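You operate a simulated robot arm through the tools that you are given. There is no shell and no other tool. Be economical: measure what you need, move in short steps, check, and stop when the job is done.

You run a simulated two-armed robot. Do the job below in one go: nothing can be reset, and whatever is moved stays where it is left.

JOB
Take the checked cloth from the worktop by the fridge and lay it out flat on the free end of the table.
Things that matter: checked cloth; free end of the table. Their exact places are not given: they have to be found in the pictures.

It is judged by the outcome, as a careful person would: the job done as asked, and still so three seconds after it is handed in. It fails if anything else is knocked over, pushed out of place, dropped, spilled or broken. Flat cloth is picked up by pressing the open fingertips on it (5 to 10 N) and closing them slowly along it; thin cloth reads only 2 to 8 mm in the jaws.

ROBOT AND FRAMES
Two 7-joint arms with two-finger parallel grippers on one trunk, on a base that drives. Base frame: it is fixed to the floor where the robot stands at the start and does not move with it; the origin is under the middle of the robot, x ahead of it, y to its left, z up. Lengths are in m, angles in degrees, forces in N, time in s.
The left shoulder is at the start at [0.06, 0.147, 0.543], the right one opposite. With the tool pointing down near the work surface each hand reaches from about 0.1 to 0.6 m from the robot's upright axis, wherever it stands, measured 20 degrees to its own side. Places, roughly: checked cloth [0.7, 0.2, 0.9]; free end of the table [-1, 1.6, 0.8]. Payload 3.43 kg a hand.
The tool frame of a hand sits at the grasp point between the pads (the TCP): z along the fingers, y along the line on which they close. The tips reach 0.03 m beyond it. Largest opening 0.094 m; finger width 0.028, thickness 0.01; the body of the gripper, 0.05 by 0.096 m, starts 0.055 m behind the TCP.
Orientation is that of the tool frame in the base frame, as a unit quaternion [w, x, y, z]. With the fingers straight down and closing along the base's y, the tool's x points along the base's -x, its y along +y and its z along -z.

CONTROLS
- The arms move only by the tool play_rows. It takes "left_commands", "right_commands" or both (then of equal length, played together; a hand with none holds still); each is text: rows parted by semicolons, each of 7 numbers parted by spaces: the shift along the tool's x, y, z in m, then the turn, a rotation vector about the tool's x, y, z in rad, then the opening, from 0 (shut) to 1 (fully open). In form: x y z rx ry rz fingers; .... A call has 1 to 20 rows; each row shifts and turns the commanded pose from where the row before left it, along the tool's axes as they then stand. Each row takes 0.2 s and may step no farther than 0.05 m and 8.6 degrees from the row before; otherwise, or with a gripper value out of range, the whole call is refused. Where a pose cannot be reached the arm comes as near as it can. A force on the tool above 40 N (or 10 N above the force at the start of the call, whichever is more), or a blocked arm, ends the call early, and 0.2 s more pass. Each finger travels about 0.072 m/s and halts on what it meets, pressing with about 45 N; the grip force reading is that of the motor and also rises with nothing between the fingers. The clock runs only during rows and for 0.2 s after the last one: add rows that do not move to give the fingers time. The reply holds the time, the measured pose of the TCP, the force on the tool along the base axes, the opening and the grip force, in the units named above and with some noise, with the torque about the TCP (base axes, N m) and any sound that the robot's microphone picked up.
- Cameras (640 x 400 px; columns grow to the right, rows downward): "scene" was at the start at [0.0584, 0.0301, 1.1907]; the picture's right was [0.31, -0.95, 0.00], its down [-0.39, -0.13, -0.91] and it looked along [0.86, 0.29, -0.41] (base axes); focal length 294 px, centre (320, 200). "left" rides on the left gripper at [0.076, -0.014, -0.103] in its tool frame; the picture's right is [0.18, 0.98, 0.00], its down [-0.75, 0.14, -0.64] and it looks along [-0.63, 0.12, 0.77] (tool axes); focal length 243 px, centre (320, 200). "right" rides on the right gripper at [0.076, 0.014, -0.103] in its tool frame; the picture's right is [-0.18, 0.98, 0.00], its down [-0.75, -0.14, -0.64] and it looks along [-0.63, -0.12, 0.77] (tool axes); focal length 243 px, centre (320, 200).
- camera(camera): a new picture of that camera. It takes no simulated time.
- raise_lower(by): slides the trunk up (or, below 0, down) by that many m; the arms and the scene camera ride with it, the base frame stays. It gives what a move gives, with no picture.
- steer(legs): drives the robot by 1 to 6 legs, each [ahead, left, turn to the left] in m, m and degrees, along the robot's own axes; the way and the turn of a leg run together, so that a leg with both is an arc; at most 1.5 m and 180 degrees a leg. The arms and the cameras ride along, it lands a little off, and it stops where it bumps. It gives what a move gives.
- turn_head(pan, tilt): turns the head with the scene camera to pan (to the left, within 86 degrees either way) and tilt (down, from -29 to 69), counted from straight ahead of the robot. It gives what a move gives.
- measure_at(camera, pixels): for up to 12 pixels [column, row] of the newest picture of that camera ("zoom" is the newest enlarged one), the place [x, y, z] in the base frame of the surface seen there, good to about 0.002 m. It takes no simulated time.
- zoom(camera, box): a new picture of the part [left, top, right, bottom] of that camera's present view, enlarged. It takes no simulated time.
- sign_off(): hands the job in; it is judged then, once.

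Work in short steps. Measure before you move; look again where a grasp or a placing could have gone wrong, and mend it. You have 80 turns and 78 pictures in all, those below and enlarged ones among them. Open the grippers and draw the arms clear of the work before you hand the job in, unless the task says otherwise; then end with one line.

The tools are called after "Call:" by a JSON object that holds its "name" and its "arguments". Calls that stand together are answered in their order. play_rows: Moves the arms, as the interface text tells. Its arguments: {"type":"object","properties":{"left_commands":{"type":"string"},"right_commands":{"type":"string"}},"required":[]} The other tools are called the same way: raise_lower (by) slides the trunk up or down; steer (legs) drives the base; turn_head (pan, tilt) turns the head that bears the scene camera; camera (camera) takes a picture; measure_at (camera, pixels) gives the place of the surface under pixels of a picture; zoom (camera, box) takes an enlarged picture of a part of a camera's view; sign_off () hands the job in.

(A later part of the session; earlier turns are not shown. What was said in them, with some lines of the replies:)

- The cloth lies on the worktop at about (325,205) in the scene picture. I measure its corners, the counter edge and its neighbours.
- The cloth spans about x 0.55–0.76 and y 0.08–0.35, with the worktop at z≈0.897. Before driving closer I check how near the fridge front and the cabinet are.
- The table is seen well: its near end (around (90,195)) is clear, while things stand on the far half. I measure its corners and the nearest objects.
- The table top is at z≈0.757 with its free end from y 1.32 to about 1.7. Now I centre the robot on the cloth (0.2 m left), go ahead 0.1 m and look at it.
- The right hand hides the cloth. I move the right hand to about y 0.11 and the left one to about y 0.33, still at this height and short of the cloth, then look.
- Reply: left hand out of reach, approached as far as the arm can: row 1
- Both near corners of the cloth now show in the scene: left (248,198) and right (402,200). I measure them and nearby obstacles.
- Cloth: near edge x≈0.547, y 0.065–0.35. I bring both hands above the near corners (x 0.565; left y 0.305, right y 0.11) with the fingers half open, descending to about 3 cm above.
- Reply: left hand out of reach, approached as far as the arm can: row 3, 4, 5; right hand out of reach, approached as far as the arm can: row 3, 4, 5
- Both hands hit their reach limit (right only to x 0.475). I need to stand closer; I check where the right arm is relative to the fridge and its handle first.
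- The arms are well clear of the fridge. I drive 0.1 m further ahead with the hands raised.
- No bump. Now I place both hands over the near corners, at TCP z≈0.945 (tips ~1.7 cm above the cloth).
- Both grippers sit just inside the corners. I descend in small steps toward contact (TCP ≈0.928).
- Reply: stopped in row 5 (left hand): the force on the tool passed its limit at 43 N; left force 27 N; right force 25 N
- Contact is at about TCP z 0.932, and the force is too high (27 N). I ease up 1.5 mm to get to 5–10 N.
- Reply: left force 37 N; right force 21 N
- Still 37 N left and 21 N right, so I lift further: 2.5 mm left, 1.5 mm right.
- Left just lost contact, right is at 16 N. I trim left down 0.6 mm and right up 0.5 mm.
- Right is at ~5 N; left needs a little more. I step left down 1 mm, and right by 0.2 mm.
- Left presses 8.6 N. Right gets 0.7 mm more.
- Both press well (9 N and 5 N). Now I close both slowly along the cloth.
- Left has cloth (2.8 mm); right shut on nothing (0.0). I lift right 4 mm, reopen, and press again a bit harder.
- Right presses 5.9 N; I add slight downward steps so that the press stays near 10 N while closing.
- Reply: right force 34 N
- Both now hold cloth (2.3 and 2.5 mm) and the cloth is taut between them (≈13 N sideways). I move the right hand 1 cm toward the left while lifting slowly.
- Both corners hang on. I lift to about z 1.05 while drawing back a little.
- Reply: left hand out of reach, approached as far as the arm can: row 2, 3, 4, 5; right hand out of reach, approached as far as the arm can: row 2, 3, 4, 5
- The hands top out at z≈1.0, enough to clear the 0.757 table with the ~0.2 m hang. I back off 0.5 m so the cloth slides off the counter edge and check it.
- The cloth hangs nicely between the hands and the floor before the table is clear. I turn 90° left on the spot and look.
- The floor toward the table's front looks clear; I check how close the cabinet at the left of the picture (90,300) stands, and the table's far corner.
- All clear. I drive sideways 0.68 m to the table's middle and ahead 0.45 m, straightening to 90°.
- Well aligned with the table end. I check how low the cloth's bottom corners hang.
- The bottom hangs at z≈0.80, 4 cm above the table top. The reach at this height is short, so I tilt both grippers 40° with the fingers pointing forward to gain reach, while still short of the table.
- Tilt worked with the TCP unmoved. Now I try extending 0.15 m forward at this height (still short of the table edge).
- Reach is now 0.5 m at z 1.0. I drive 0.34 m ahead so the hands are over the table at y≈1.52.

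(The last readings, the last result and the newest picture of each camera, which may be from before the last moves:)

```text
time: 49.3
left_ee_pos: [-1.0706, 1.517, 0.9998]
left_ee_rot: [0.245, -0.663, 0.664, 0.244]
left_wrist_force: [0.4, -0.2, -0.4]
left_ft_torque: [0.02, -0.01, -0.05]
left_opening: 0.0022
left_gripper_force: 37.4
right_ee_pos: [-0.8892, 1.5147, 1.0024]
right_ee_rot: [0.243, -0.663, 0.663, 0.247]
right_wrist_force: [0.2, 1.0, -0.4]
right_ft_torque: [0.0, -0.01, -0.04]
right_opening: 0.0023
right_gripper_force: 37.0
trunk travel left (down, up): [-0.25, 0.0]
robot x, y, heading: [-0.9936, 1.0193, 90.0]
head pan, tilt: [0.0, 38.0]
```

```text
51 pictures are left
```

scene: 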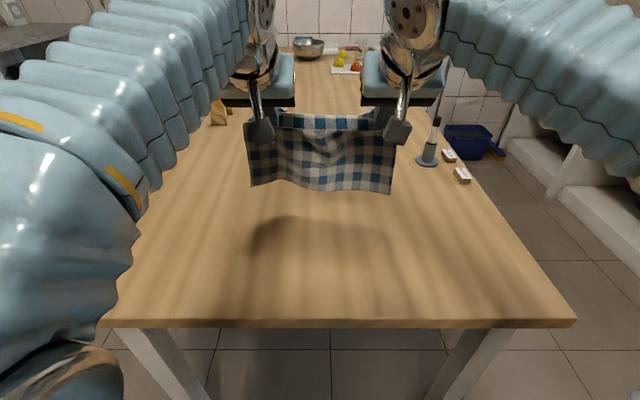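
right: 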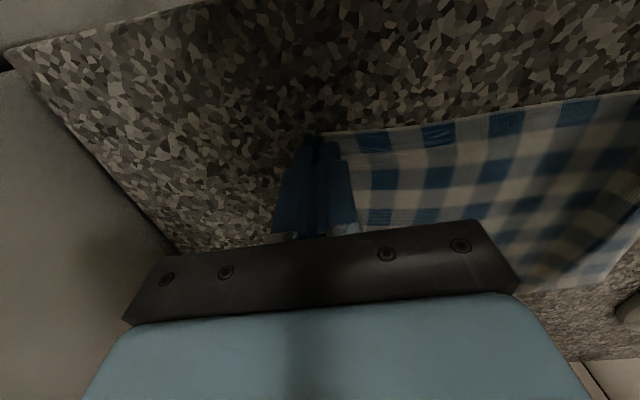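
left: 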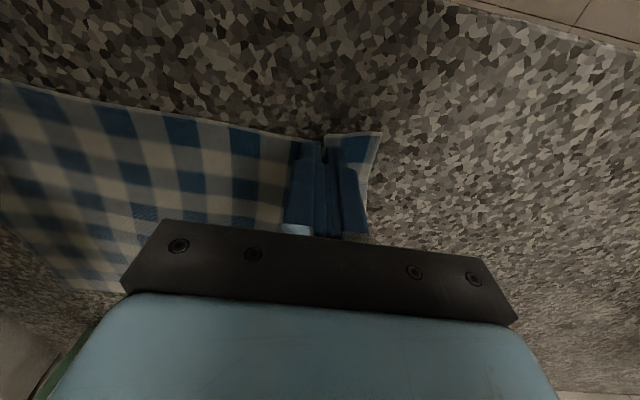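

The cloth hangs over the free end, clear of everything. I reach 3 cm further forward and lower 5 cm so that the bottom edge meets the table.

Call:
{"name": "play_rows", "arguments": {"left_commands": "-0.0115 0.001 0.0096 0 0 0 0;-0.0115 0.001 0.0096 0 0 0 0;0.0096 0.001 0.0115 0 0 0 0;0.0096 0 0.0115 0 0 0 0;0.0096 0 0.0115 0 0 0 0;0 0 0 0 0 0 0", "right_commands": "-0.0115 -0.001 0.0096 0 0 0 0;-0.0115 -0.001 0.0096 0 0 0 0;0.0096 -0.001 0.0115 0 0 0 0;0.0096 0 0.0115 0 0 0 0;0.0096 0 0.0115 0 0 0 0;0 0 0 0 0 0 0"}}

Call:
{"name": "camera", "arguments": {"camera": "scene"}}

Call:
{"name": "measure_at", "arguments": {"camera": "scene", "pixels": [[260, 190], [320, 196], [385, 200], [320, 150]]}}

```text
time: 50.7
left_ee_pos: [-1.074, 1.5486, 0.955]
left_ee_rot: [-0.245, 0.663, -0.663, -0.246]
left_wrist_force: [0.9, -0.2, -0.3]
left_ft_torque: [0.01, 0.0, -0.08]
left_opening: 0.0023
left_gripper_force: 37.1
right_ee_pos: [-0.8869, 1.5468, 0.9563]
right_ee_rot: [0.243, -0.663, 0.664, 0.246]
right_wrist_force: [-0.8, 0.0, -0.2]
right_ft_torque: [-0.03, 0.0, -0.05]
right_opening: 0.0024
right_gripper_force: 37.5
trunk travel left (down, up): [-0.25, 0.0]
robot x, y, heading: [-0.9887, 1.0138, 89.8]
head pan, tilt: [0.0, 38.0]
```

```text
50 pictures are left
```

scene: 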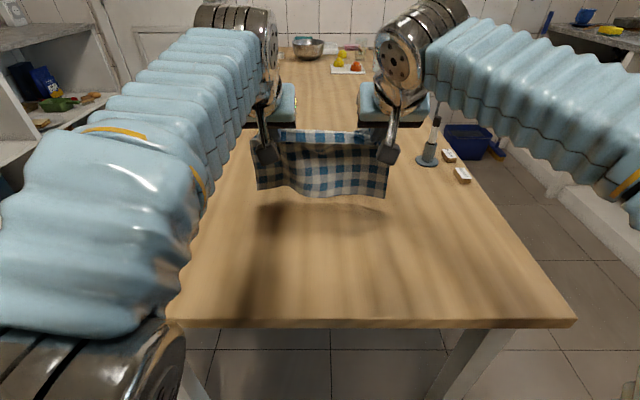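

```text
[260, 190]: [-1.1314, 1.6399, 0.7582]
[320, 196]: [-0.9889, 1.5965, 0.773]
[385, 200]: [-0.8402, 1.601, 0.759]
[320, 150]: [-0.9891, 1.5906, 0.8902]
```

The bottom edge is just above the table at y≈1.6. Now I lower along an arc backward so the cloth lays out from its far edge.

Call:
{"name": "play_rows", "arguments": {"left_commands": "0.0096 0 0.0115 0 0 0 0;0.0218 0 -0.0052 0 0 0 0;0.0218 0 -0.0052 0 0 0 0;0.0288 0 -0.0046 0 0 0 0;0.025 0 -0.0014 0 0 0 0;0.0282 0 0.0025 0 0 0 0;0.0244 0 0.0057 0 0 0 0;0.0244 0 0.0057 0 0 0 0;0 0 0 0 0 0 0", "right_commands": "0.0096 0 0.0115 0 0 0 0;0.0218 0 -0.0052 0 0 0 0;0.0218 0 -0.0052 0 0 0 0;0.0288 0 -0.0046 0 0 0 0;0.025 0 -0.0014 0 0 0 0;0.0282 0 0.0025 0 0 0 0;0.0244 0 0.0057 0 0 0 0;0.0244 0 0.0057 0 0 0 0;0 0 0 0 0 0 0"}}

Call:
{"name": "camera", "arguments": {"camera": "scene"}}

```text
time: 52.7
left_ee_pos: [-1.0738, 1.4125, 0.828]
left_ee_rot: [-0.245, 0.664, -0.663, -0.246]
left_wrist_force: [-0.1, 0.3, -0.2]
left_ft_torque: [-0.02, -0.02, -0.01]
left_opening: 0.0024
left_gripper_force: 37.3
right_ee_pos: [-0.8882, 1.4127, 0.8316]
right_ee_rot: [0.244, -0.663, 0.664, 0.245]
right_wrist_force: [-0.5, 0.1, -0.1]
right_ft_torque: [0.01, -0.02, -0.02]
right_opening: 0.0022
right_gripper_force: 37.1
trunk travel left (down, up): [-0.25, 0.0]
robot x, y, heading: [-0.9909, 1.0162, 89.9]
head pan, tilt: [0.0, 38.0]
```

```text
49 pictures are left
```

scene: 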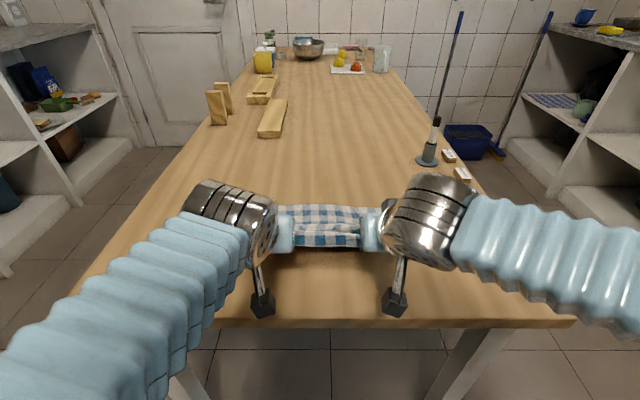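

The cloth is going down well. Before going lower I tilt the grippers back upright about their TCPs (so the wrist cameras keep clear of the table), then look.

Call:
{"name": "play_rows", "arguments": {"left_commands": "0 0 0 0 0.14 0 0;0 0 0 0 0.14 0 0;0 0 0 0 0.14 0 0;0 0 0 0 0.14 0 0;0 0 0 0 0.14 0 0;0 0 0 0 0 0 0", "right_commands": "0 0 0 0 0.14 0 0;0 0 0 0 0.14 0 0;0 0 0 0 0.14 0 0;0 0 0 0 0.14 0 0;0 0 0 0 0.14 0 0;0 0 0 0 0 0 0"}}

Call:
{"name": "turn_head", "arguments": {"pan": 0, "tilt": 48}}

Call:
{"name": "camera", "arguments": {"camera": "scene"}}

Call:
{"name": "camera", "arguments": {"camera": "left"}}

Call:
{"name": "camera", "arguments": {"camera": "right"}}

```text
time: 54.1
left_ee_pos: [-1.0734, 1.4134, 0.8278]
left_ee_rot: [-0.003, 0.707, -0.707, -0.002]
left_wrist_force: [1.3, 0.1, 0.2]
left_ft_torque: [-0.02, -0.02, -0.07]
left_opening: 0.0023
left_gripper_force: 37.0
right_ee_pos: [-0.8878, 1.4122, 0.8319]
right_ee_rot: [-0.001, 0.707, -0.707, -0.004]
right_wrist_force: [-1.2, 0.4, -0.3]
right_ft_torque: [-0.01, 0.02, -0.04]
right_opening: 0.0024
right_gripper_force: 36.6
trunk travel left (down, up): [-0.25, 0.0]
robot x, y, heading: [-0.9888, 1.0218, 90.0]
head pan, tilt: [0.0, 38.0]
```

```text
time: 54.8
left_ee_pos: [-1.0742, 1.4142, 0.8279]
left_ee_rot: [0.002, -0.707, 0.707, 0.003]
left_wrist_force: [0.3, 0.8, 0.4]
left_ft_torque: [0.02, -0.04, 0.01]
left_opening: 0.0026
left_gripper_force: 37.8
right_ee_pos: [-0.8868, 1.4109, 0.8324]
right_ee_rot: [0.0, -0.707, 0.707, 0.003]
right_wrist_force: [-1.3, -0.6, 0.6]
right_ft_torque: [0.02, 0.0, -0.05]
right_opening: 0.0024
right_gripper_force: 36.7
trunk travel left (down, up): [-0.25, 0.0]
robot x, y, heading: [-0.9891, 1.018, 89.9]
head pan, tilt: [0.0, 48.0]
```

```text
48 pictures are left
```

scene: 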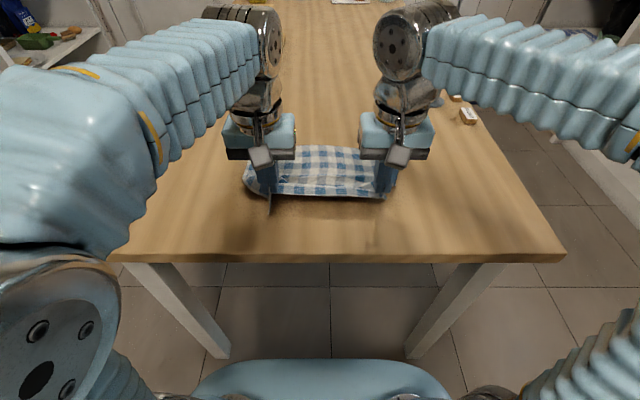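

```text
47 pictures are left
```

left: 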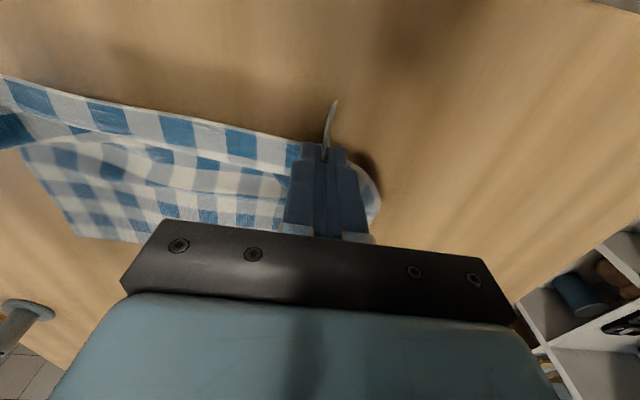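

```text
46 pictures are left
```

right: 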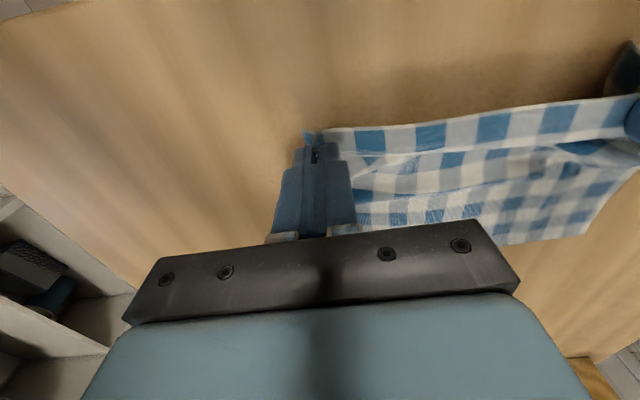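

The body lies ahead of the hands, with slight slack. I lower to just above the table and pull back 3 cm to straighten it.

Call:
{"name": "play_rows", "arguments": {"left_commands": "0.008 0.001 0.01 0 0 0 0;0.008 0.001 0.01 0 0 0 0;0.008 0.001 0.009 0 0 0 0;0.006 0 0.003 0 0 0 0;0 0 0 0 0 0 0", "right_commands": "0.008 -0.001 0.012 0 0 0 0;0.008 -0.001 0.011 0 0 0 0;0.008 -0.001 0.01 0 0 0 0;0.006 0 0.003 0 0 0 0;0 0 0 0 0 0 0"}}

Call:
{"name": "camera", "arguments": {"camera": "scene"}}

Call:
{"name": "camera", "arguments": {"camera": "left"}}

Call:
{"name": "camera", "arguments": {"camera": "right"}}

```text
time: 56.0
left_ee_pos: [-1.0757, 1.3839, 0.796]
left_ee_rot: [-0.003, 0.707, -0.707, -0.003]
left_wrist_force: [7.7, 0.2, -0.2]
left_ft_torque: [-0.01, -0.25, -0.04]
left_opening: 0.0025
left_gripper_force: 37.0
right_ee_pos: [-0.8842, 1.3813, 0.7952]
right_ee_rot: [-0.001, 0.708, -0.707, -0.005]
right_wrist_force: [-8.1, 0.0, 0.3]
right_ft_torque: [0.02, 0.26, -0.09]
right_opening: 0.0025
right_gripper_force: 36.7
trunk travel left (down, up): [-0.25, 0.0]
robot x, y, heading: [-0.9922, 1.0182, 90.0]
head pan, tilt: [0.0, 48.0]
```

```text
45 pictures are left
```

scene: 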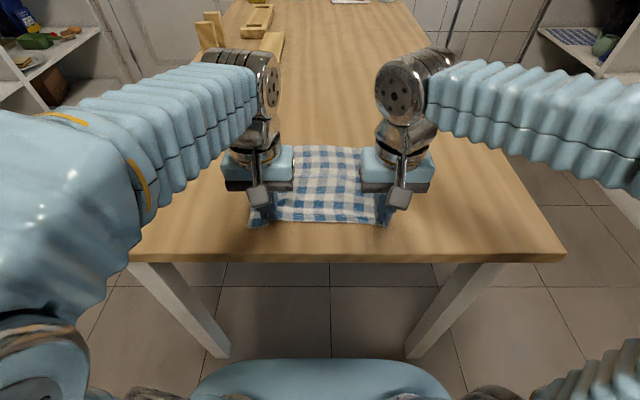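

```text
44 pictures are left
```

left: 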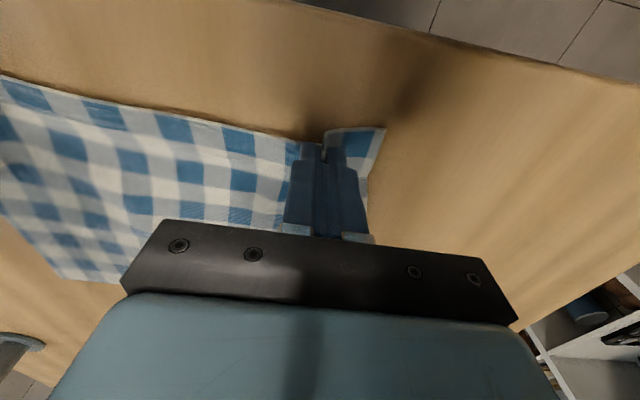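

```text
43 pictures are left
```

right: 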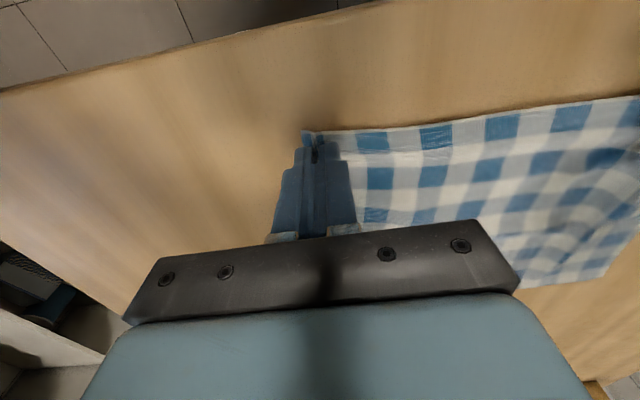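

Nearly flat and taut. I pull back 8 mm more and go down toward light contact before releasing.

Call:
{"name": "play_rows", "arguments": {"left_commands": "0.004 0 0 0 0 0 0;0.004 0 0 0 0 0 0;0 0 0.002 0 0 0 0;0 0 0.0015 0 0 0 0;0 0 0 0 0 0 0", "right_commands": "0.004 0 0 0 0 0 0;0.004 0 0 0 0 0 0;0 0 0.002 0 0 0 0;0 0 0.0015 0 0 0 0;0 0 0 0 0 0 0"}}

```text
time: 57.2
left_ee_pos: [-1.0768, 1.3766, 0.7921]
left_ee_rot: [-0.003, 0.707, -0.707, -0.003]
left_wrist_force: [7.7, -0.4, -0.5]
left_ft_torque: [-0.02, -0.26, -0.04]
left_opening: 0.0022
left_gripper_force: 37.5
right_ee_pos: [-0.8841, 1.3735, 0.7914]
right_ee_rot: [-0.001, 0.707, -0.707, -0.005]
right_wrist_force: [-7.6, 1.2, 6.9]
right_ft_torque: [0.01, 0.22, -0.05]
right_opening: 0.0022
right_gripper_force: 36.5
trunk travel left (down, up): [-0.25, 0.0]
robot x, y, heading: [-0.9907, 1.0166, 89.8]
head pan, tilt: [0.0, 48.0]
```

Right touches (7 N); left goes 0.8 mm lower. Then I open both slowly to 0.45, spreading the folds out again.

Call:
{"name": "play_rows", "arguments": {"left_commands": "0 0 0.0008 0 0 0 0;0 0 0 0 0 0 0;0 0 0 0 0 0 0.05;0 0 0 0 0 0 0.1;0 0 0 0 0 0 0.15;0 0 0 0 0 0 0.2;0 0 0 0 0 0 0.25;0 0 0 0 0 0 0.3;0 0 0 0 0 0 0.35;0 0 0 0 0 0 0.4;0 0 0 0 0 0 0.45;0 0 0 0 0 0 0.45", "right_commands": "0 0 0 0 0 0 0;0 0 0 0 0 0 0;0 0 0 0 0 0 0.05;0 0 0 0 0 0 0.1;0 0 0 0 0 0 0.15;0 0 0 0 0 0 0.2;0 0 0 0 0 0 0.25;0 0 0 0 0 0 0.3;0 0 0 0 0 0 0.35;0 0 0 0 0 0 0.4;0 0 0 0 0 0 0.45;0 0 0 0 0 0 0.45"}}

Call:
{"name": "camera", "arguments": {"camera": "left"}}

Call:
{"name": "camera", "arguments": {"camera": "right"}}

```text
time: 59.8
left_ee_pos: [-1.0759, 1.3759, 0.7924]
left_ee_rot: [-0.004, 0.707, -0.707, -0.002]
left_wrist_force: [0.8, -0.2, 2.8]
left_ft_torque: [-0.01, 0.0, 0.02]
left_opening: 0.0416
left_gripper_force: 0.0
right_ee_pos: [-0.8826, 1.3725, 0.7915]
right_ee_rot: [-0.001, 0.708, -0.706, -0.005]
right_wrist_force: [-3.4, -0.4, 10.8]
right_ft_torque: [-0.07, -0.03, -0.02]
right_opening: 0.0394
right_gripper_force: 0.1
trunk travel left (down, up): [-0.25, 0.0]
robot x, y, heading: [-0.9897, 1.0171, 89.7]
head pan, tilt: [0.0, 48.0]
```

```text
42 pictures are left
```

left: 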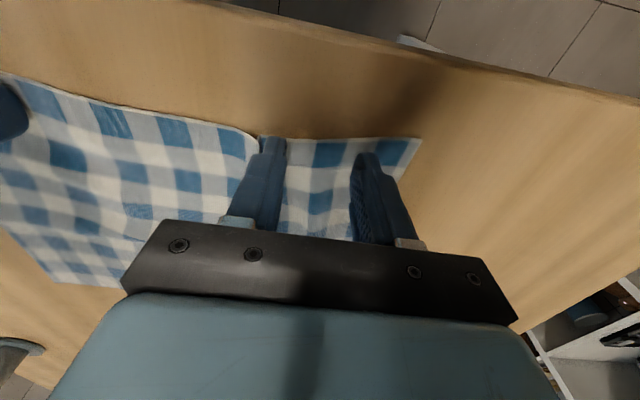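

```text
41 pictures are left
```

right: 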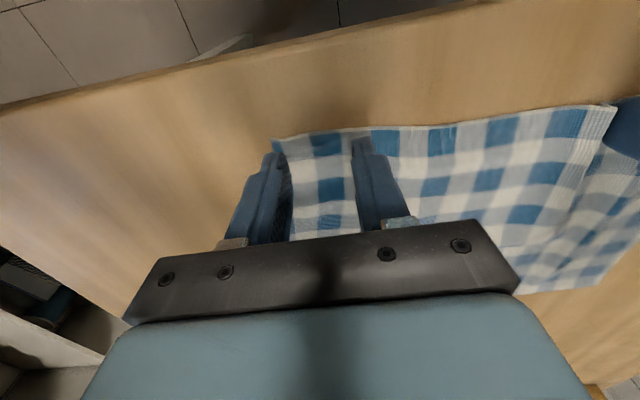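

The folds spread nicely, with a small ripple by the left hand's inner finger. I lift both hands straight up and look.

Call:
{"name": "play_rows", "arguments": {"left_commands": "0 0 -0.005 0 0 0 0.45;0 0 -0.02 0 0 0 0.45;0 0 -0.03 0 0 0 0.45;0.03 0 -0.04 0 0 0 0.45;0.04 0.03 -0.03 0 0 0 0.45;0.04 0.03 -0.02 0 0 0 0.45;0.03 0.04 0 0 0 0 0.45;0 0 0 0 0 0 0.45", "right_commands": "0 0 -0.005 0 0 0 0.45;0 0 -0.02 0 0 0 0.45;0 0 -0.03 0 0 0 0.45;0.03 0 -0.04 0 0 0 0.45;0.04 -0.03 -0.03 0 0 0 0.45;0.04 -0.03 -0.02 0 0 0 0.45;0.03 -0.04 0 0 0 0 0.45;0 0 0 0 0 0 0.45"}}

Call:
{"name": "camera", "arguments": {"camera": "scene"}}

```text
refused: row 5 steps farther than a row can; nothing moved
```

```text
40 pictures are left
```

scene: 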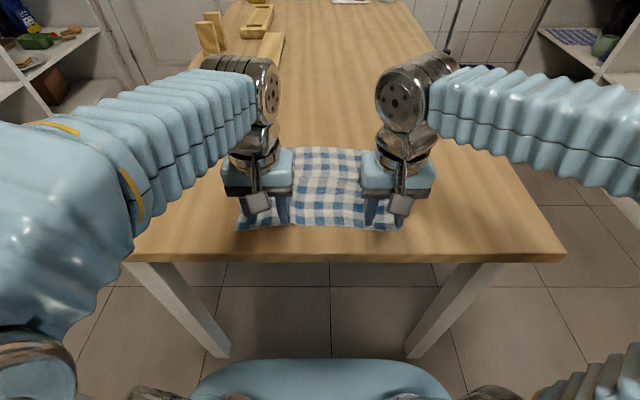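

That call was refused for oversized steps; I repeat it with smaller ones.

Call:
{"name": "play_rows", "arguments": {"left_commands": "0 0 -0.005 0 0 0 0.45;0 0 -0.02 0 0 0 0.45;0 0 -0.03 0 0 0 0.45;0.02 0 -0.04 0 0 0 0.45;0.03 0.02 -0.02 0 0 0 0.45;0.03 0.03 -0.01 0 0 0 0.45;0.03 0.03 0 0 0 0 0.45;0 0.03 0 0 0 0 0.45;0 0 0 0 0 0 0.45", "right_commands": "0 0 -0.005 0 0 0 0.45;0 0 -0.02 0 0 0 0.45;0 0 -0.03 0 0 0 0.45;0.02 0 -0.04 0 0 0 0.45;0.03 -0.02 -0.02 0 0 0 0.45;0.03 -0.03 -0.01 0 0 0 0.45;0.03 -0.03 0 0 0 0 0.45;0 -0.03 0 0 0 0 0.45;0 0 0 0 0 0 0.45"}}

Call:
{"name": "camera", "arguments": {"camera": "scene"}}

Call:
{"name": "zoom", "arguments": {"camera": "scene", "box": [220, 120, 420, 250]}}

```text
time: 61.8
left_ee_pos: [-1.1879, 1.2643, 0.9166]
left_ee_rot: [-0.003, 0.707, -0.707, -0.003]
left_wrist_force: [-0.6, -0.3, 0.2]
left_ft_torque: [0.0, -0.01, -0.02]
left_opening: 0.0423
left_gripper_force: 0.0
right_ee_pos: [-0.7744, 1.2632, 0.9162]
right_ee_rot: [-0.001, 0.707, -0.707, -0.004]
right_wrist_force: [0.2, 1.2, 0.6]
right_ft_torque: [0.0, -0.02, -0.03]
right_opening: 0.0421
right_gripper_force: 0.0
trunk travel left (down, up): [-0.25, 0.0]
robot x, y, heading: [-0.9892, 1.0171, 90.0]
head pan, tilt: [0.0, 48.0]
```

```text
39 pictures are left
```

scene: 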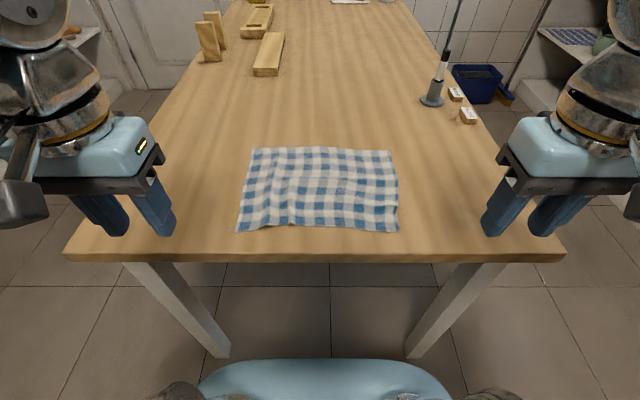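

```text
3.08 times, centred on (320, 185) of scene
```

zoom: 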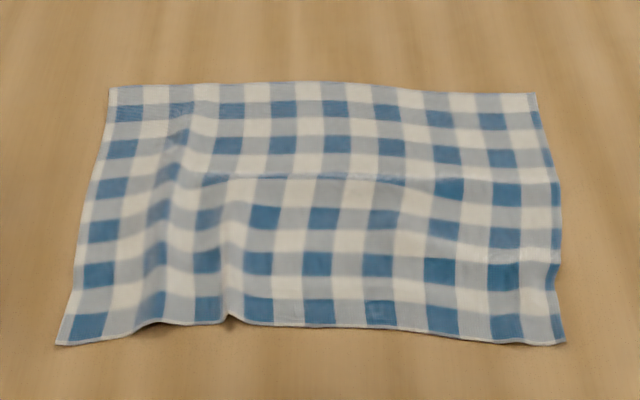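

The cloth is spread out on the free end, with only mild ripples. I measure their height to see whether smoothing is needed.

Call:
{"name": "measure_at", "arguments": {"camera": "zoom", "pixels": [[60, 343], [112, 90], [533, 97], [563, 340], [230, 310], [220, 240], [155, 310], [330, 176], [250, 178], [450, 182], [500, 260], [320, 300]]}}

```text
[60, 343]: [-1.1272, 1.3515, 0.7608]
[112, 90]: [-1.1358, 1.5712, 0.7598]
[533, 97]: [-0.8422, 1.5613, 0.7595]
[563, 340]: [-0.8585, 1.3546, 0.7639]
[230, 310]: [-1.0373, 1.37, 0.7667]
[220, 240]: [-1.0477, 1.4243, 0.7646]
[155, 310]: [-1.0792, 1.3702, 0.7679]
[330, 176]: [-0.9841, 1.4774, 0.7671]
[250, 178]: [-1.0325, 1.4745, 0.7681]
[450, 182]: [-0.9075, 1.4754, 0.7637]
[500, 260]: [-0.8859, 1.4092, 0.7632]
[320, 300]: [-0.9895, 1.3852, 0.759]
```

Ripples are only up to ~1 cm, but one gentle smoothing is cheap: I close the fingers, and set them over the two near corners to press and draw them outward and back.

Call:
{"name": "play_rows", "arguments": {"left_commands": "-0.028 -0.02 0 0 0 0 0.2;-0.028 -0.02 0 0 0 0 0;-0.028 -0.02 0 0 0 0 0;-0.027 -0.02 0 0 0 0 0;0 0 0.04 0 0 0 0;0 0 0.04 0 0 0 0;0 0 0.03 0 0 0 0;0 0 0 0 0 0 0", "right_commands": "-0.028 0.025 0 0 0 0 0.2;-0.028 0.025 0 0 0 0 0;-0.028 0.025 0 0 0 0 0;-0.028 0.025 0 0 0 0 0;0 0 0.04 0 0 0 0;0 0 0.04 0 0 0 0;0 0 0.03 0 0 0 0;0 0 0 0 0 0 0"}}

```text
time: 63.6
left_ee_pos: [-1.1066, 1.3771, 0.8064]
left_ee_rot: [-0.003, 0.707, -0.707, -0.003]
left_wrist_force: [0.1, 0.0, 0.5]
left_ft_torque: [-0.03, -0.06, 0.0]
left_opening: 0.0001
left_gripper_force: 33.0
right_ee_pos: [-0.8741, 1.3763, 0.8067]
right_ee_rot: [0.0, -0.707, 0.707, 0.004]
right_wrist_force: [0.0, -0.1, 0.3]
right_ft_torque: [-0.02, -0.01, 0.0]
right_opening: 0.0
right_gripper_force: 33.1
trunk travel left (down, up): [-0.25, 0.0]
robot x, y, heading: [-0.99, 1.0161, 89.9]
head pan, tilt: [0.0, 48.0]
```

Positioned just above the corners; I lower to light contact.

Call:
{"name": "play_rows", "arguments": {"left_commands": "0 0 0.006 0 0 0 0;0 0 0.006 0 0 0 0;0 0 0.002 0 0 0 0;0 0 0 0 0 0 0", "right_commands": "0 0 0.006 0 0 0 0;0 0 0.006 0 0 0 0;0 0 0.002 0 0 0 0;0 0 0 0 0 0 0"}}

```text
time: 64.6
left_ee_pos: [-1.1078, 1.3775, 0.7939]
left_ee_rot: [-0.003, 0.707, -0.707, -0.002]
left_wrist_force: [0.7, 0.2, 0.0]
left_ft_torque: [0.04, 0.02, 0.02]
left_opening: 0.0
left_gripper_force: 33.3
right_ee_pos: [-0.8736, 1.3751, 0.7922]
right_ee_rot: [0.0, -0.707, 0.707, 0.004]
right_wrist_force: [0.0, 0.3, 0.5]
right_ft_torque: [0.02, 0.02, 0.01]
right_opening: 0.0004
right_gripper_force: 32.9
trunk travel left (down, up): [-0.25, 0.0]
robot x, y, heading: [-0.9873, 1.0187, 90.0]
head pan, tilt: [0.0, 48.0]
```

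No contact yet; another 1.5 mm down.

Call:
{"name": "play_rows", "arguments": {"left_commands": "0 0 0.0015 0 0 0 0;0 0 0 0 0 0 0", "right_commands": "0 0 0.0013 0 0 0 0;0 0 0 0 0 0 0"}}

```text
time: 65.2
left_ee_pos: [-1.106, 1.3766, 0.7914]
left_ee_rot: [-0.003, 0.708, -0.706, -0.003]
left_wrist_force: [-0.4, -0.7, 1.0]
left_ft_torque: [0.02, -0.02, 0.0]
left_opening: 0.0
left_gripper_force: 32.8
right_ee_pos: [-0.8739, 1.3749, 0.7906]
right_ee_rot: [0.001, -0.706, 0.708, 0.005]
right_wrist_force: [0.0, 1.7, 13.3]
right_ft_torque: [-0.07, -0.08, -0.01]
right_opening: 0.0
right_gripper_force: 33.2
trunk travel left (down, up): [-0.25, 0.0]
robot x, y, heading: [-0.9899, 1.019, 90.3]
head pan, tilt: [0.0, 48.0]
```

Right presses 13 N; left needs about 0.8 mm more, right eases 0.2 mm.

Call:
{"name": "play_rows", "arguments": {"left_commands": "0 0 0.0009 0 0 0 0;0 0 0 0 0 0 0", "right_commands": "0 0 -0.0002 0 0 0 0;0 0 0 0 0 0 0"}}

```text
time: 65.8
left_ee_pos: [-1.1076, 1.3774, 0.7922]
left_ee_rot: [0.003, -0.707, 0.707, 0.003]
left_wrist_force: [-0.1, -0.4, 2.8]
left_ft_torque: [-0.04, 0.01, 0.0]
left_opening: 0.0001
left_gripper_force: 32.8
right_ee_pos: [-0.8755, 1.3754, 0.7914]
right_ee_rot: [-0.001, 0.707, -0.707, -0.005]
right_wrist_force: [2.2, 3.2, 17.6]
right_ft_torque: [-0.05, -0.1, 0.04]
right_opening: 0.0001
right_gripper_force: 32.9
trunk travel left (down, up): [-0.25, 0.0]
robot x, y, heading: [-0.9915, 1.0188, 90.1]
head pan, tilt: [0.0, 48.0]
```

Now I draw the corners outward and slightly back, trimming the pressures, then lift off.

Call:
{"name": "play_rows", "arguments": {"left_commands": "0 0 0.0005 0 0 0 0;0.001 0.003 0 0 0 0 0;0.001 0.003 0 0 0 0 0;0.001 0.003 0 0 0 0 0;0.001 0.003 0 0 0 0 0;0.001 0.002 0 0 0 0 0;0 0 0 0 0 0 0;0 0 -0.01 0 0 0 0;0 0 -0.03 0 0 0 0;0 0 -0.04 0 0 0 0", "right_commands": "0 0 -0.0004 0 0 0 0;0.001 -0.002 0 0 0 0 0;0.001 -0.002 0 0 0 0 0;0.001 -0.002 0 0 0 0 0;0.001 -0.002 0 0 0 0 0;0.001 -0.002 0 0 0 0 0;0 0 0 0 0 0 0;0 0 -0.01 0 0 0 0;0 0 -0.03 0 0 0 0;0 0 -0.04 0 0 0 0"}}

Call:
{"name": "play_rows", "arguments": {"left_commands": "0.02 0.02 -0.02 0 0 0 0.3;0.03 0.03 0 0 0 0 0.6;0.03 0.03 0 0 0 0 1;0.03 0.03 0 0 0 0 1;0 0 0 0 0 0 1", "right_commands": "0.02 -0.02 -0.02 0 0 0 0.3;0.03 -0.03 0 0 0 0 0.6;0.03 -0.03 0 0 0 0 1;0.03 -0.03 0 0 0 0 1;0 0 0 0 0 0 1"}}

Call:
{"name": "camera", "arguments": {"camera": "scene"}}

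Call:
{"name": "zoom", "arguments": {"camera": "scene", "box": [220, 120, 420, 250]}}

```text
time: 68.0
left_ee_pos: [-1.1211, 1.3737, 0.8717]
left_ee_rot: [-0.002, 0.707, -0.707, -0.001]
left_wrist_force: [0.0, -0.1, 0.3]
left_ft_torque: [0.02, -0.06, 0.0]
left_opening: 0.0001
left_gripper_force: 32.4
right_ee_pos: [-0.8625, 1.3691, 0.871]
right_ee_rot: [-0.002, 0.708, -0.706, -0.003]
right_wrist_force: [0.1, 0.5, -0.1]
right_ft_torque: [0.0, -0.04, 0.0]
right_opening: 0.0
right_gripper_force: 33.1
trunk travel left (down, up): [-0.25, 0.0]
robot x, y, heading: [-0.9929, 1.0181, 89.9]
head pan, tilt: [0.0, 48.0]
```

```text
time: 69.2
left_ee_pos: [-1.2291, 1.2619, 0.8902]
left_ee_rot: [-0.002, 0.708, -0.707, -0.002]
left_wrist_force: [1.0, 0.8, -0.4]
left_ft_torque: [0.01, 0.0, -0.01]
left_opening: 0.094
left_gripper_force: 0.1
right_ee_pos: [-0.7519, 1.2591, 0.888]
right_ee_rot: [0.001, -0.707, 0.707, 0.005]
right_wrist_force: [0.2, 0.0, 0.3]
right_ft_torque: [0.01, -0.02, 0.01]
right_opening: 0.0939
right_gripper_force: 0.1
trunk travel left (down, up): [-0.25, 0.0]
robot x, y, heading: [-0.994, 1.0178, 90.1]
head pan, tilt: [0.0, 48.0]
```

```text
37 pictures are left
```

scene: 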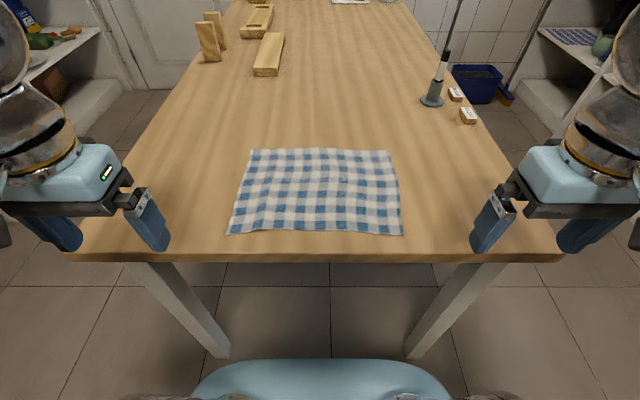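

```text
3.08 times, centred on (320, 185) of scene
```

zoom: 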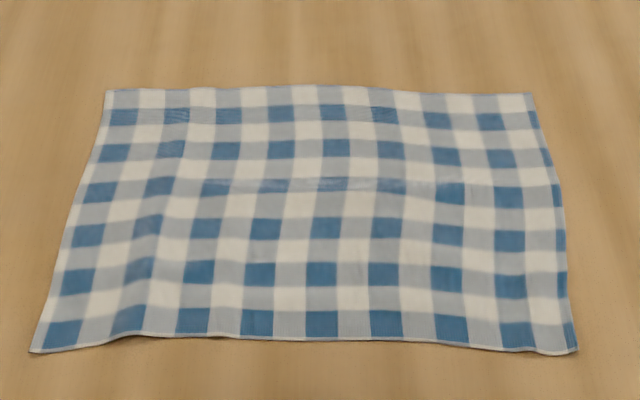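

The cloth now lies flat and square with nothing else disturbed. I back the robot away so the arms are clear of the table, then check once more.

Call:
{"name": "steer", "arguments": {"legs": [[-0.25, 0, 0]]}}

Call:
{"name": "camera", "arguments": {"camera": "scene"}}

```text
time: 71.0
left_ee_pos: [-1.2294, 1.0135, 0.8905]
left_ee_rot: [0.002, -0.706, 0.708, 0.002]
left_wrist_force: [0.3, -0.6, 0.5]
left_ft_torque: [0.04, -0.04, -0.02]
left_opening: 0.094
left_gripper_force: 0.0
right_ee_pos: [-0.7519, 1.0122, 0.8899]
right_ee_rot: [0.0, -0.707, 0.708, 0.005]
right_wrist_force: [-0.6, -0.6, -0.4]
right_ft_torque: [-0.01, 0.02, 0.02]
right_opening: 0.0939
right_gripper_force: 0.1
trunk travel left (down, up): [-0.25, 0.0]
robot x, y, heading: [-0.9897, 0.7748, 89.9]
head pan, tilt: [0.0, 48.0]
```

```text
35 pictures are left
```

scene: 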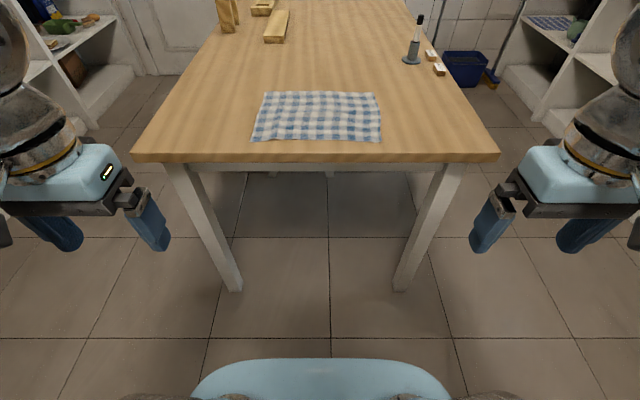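

The cloth lies flat on the free end, the grippers are open and the arms are clear, so I hand the job in.

Call:
{"name": "sign_off", "arguments": {}}

```text
The job is handed in.
```

The checked cloth lies flat on the free end of the table with only slight ripples, nothing else was disturbed, and the job is handed in.
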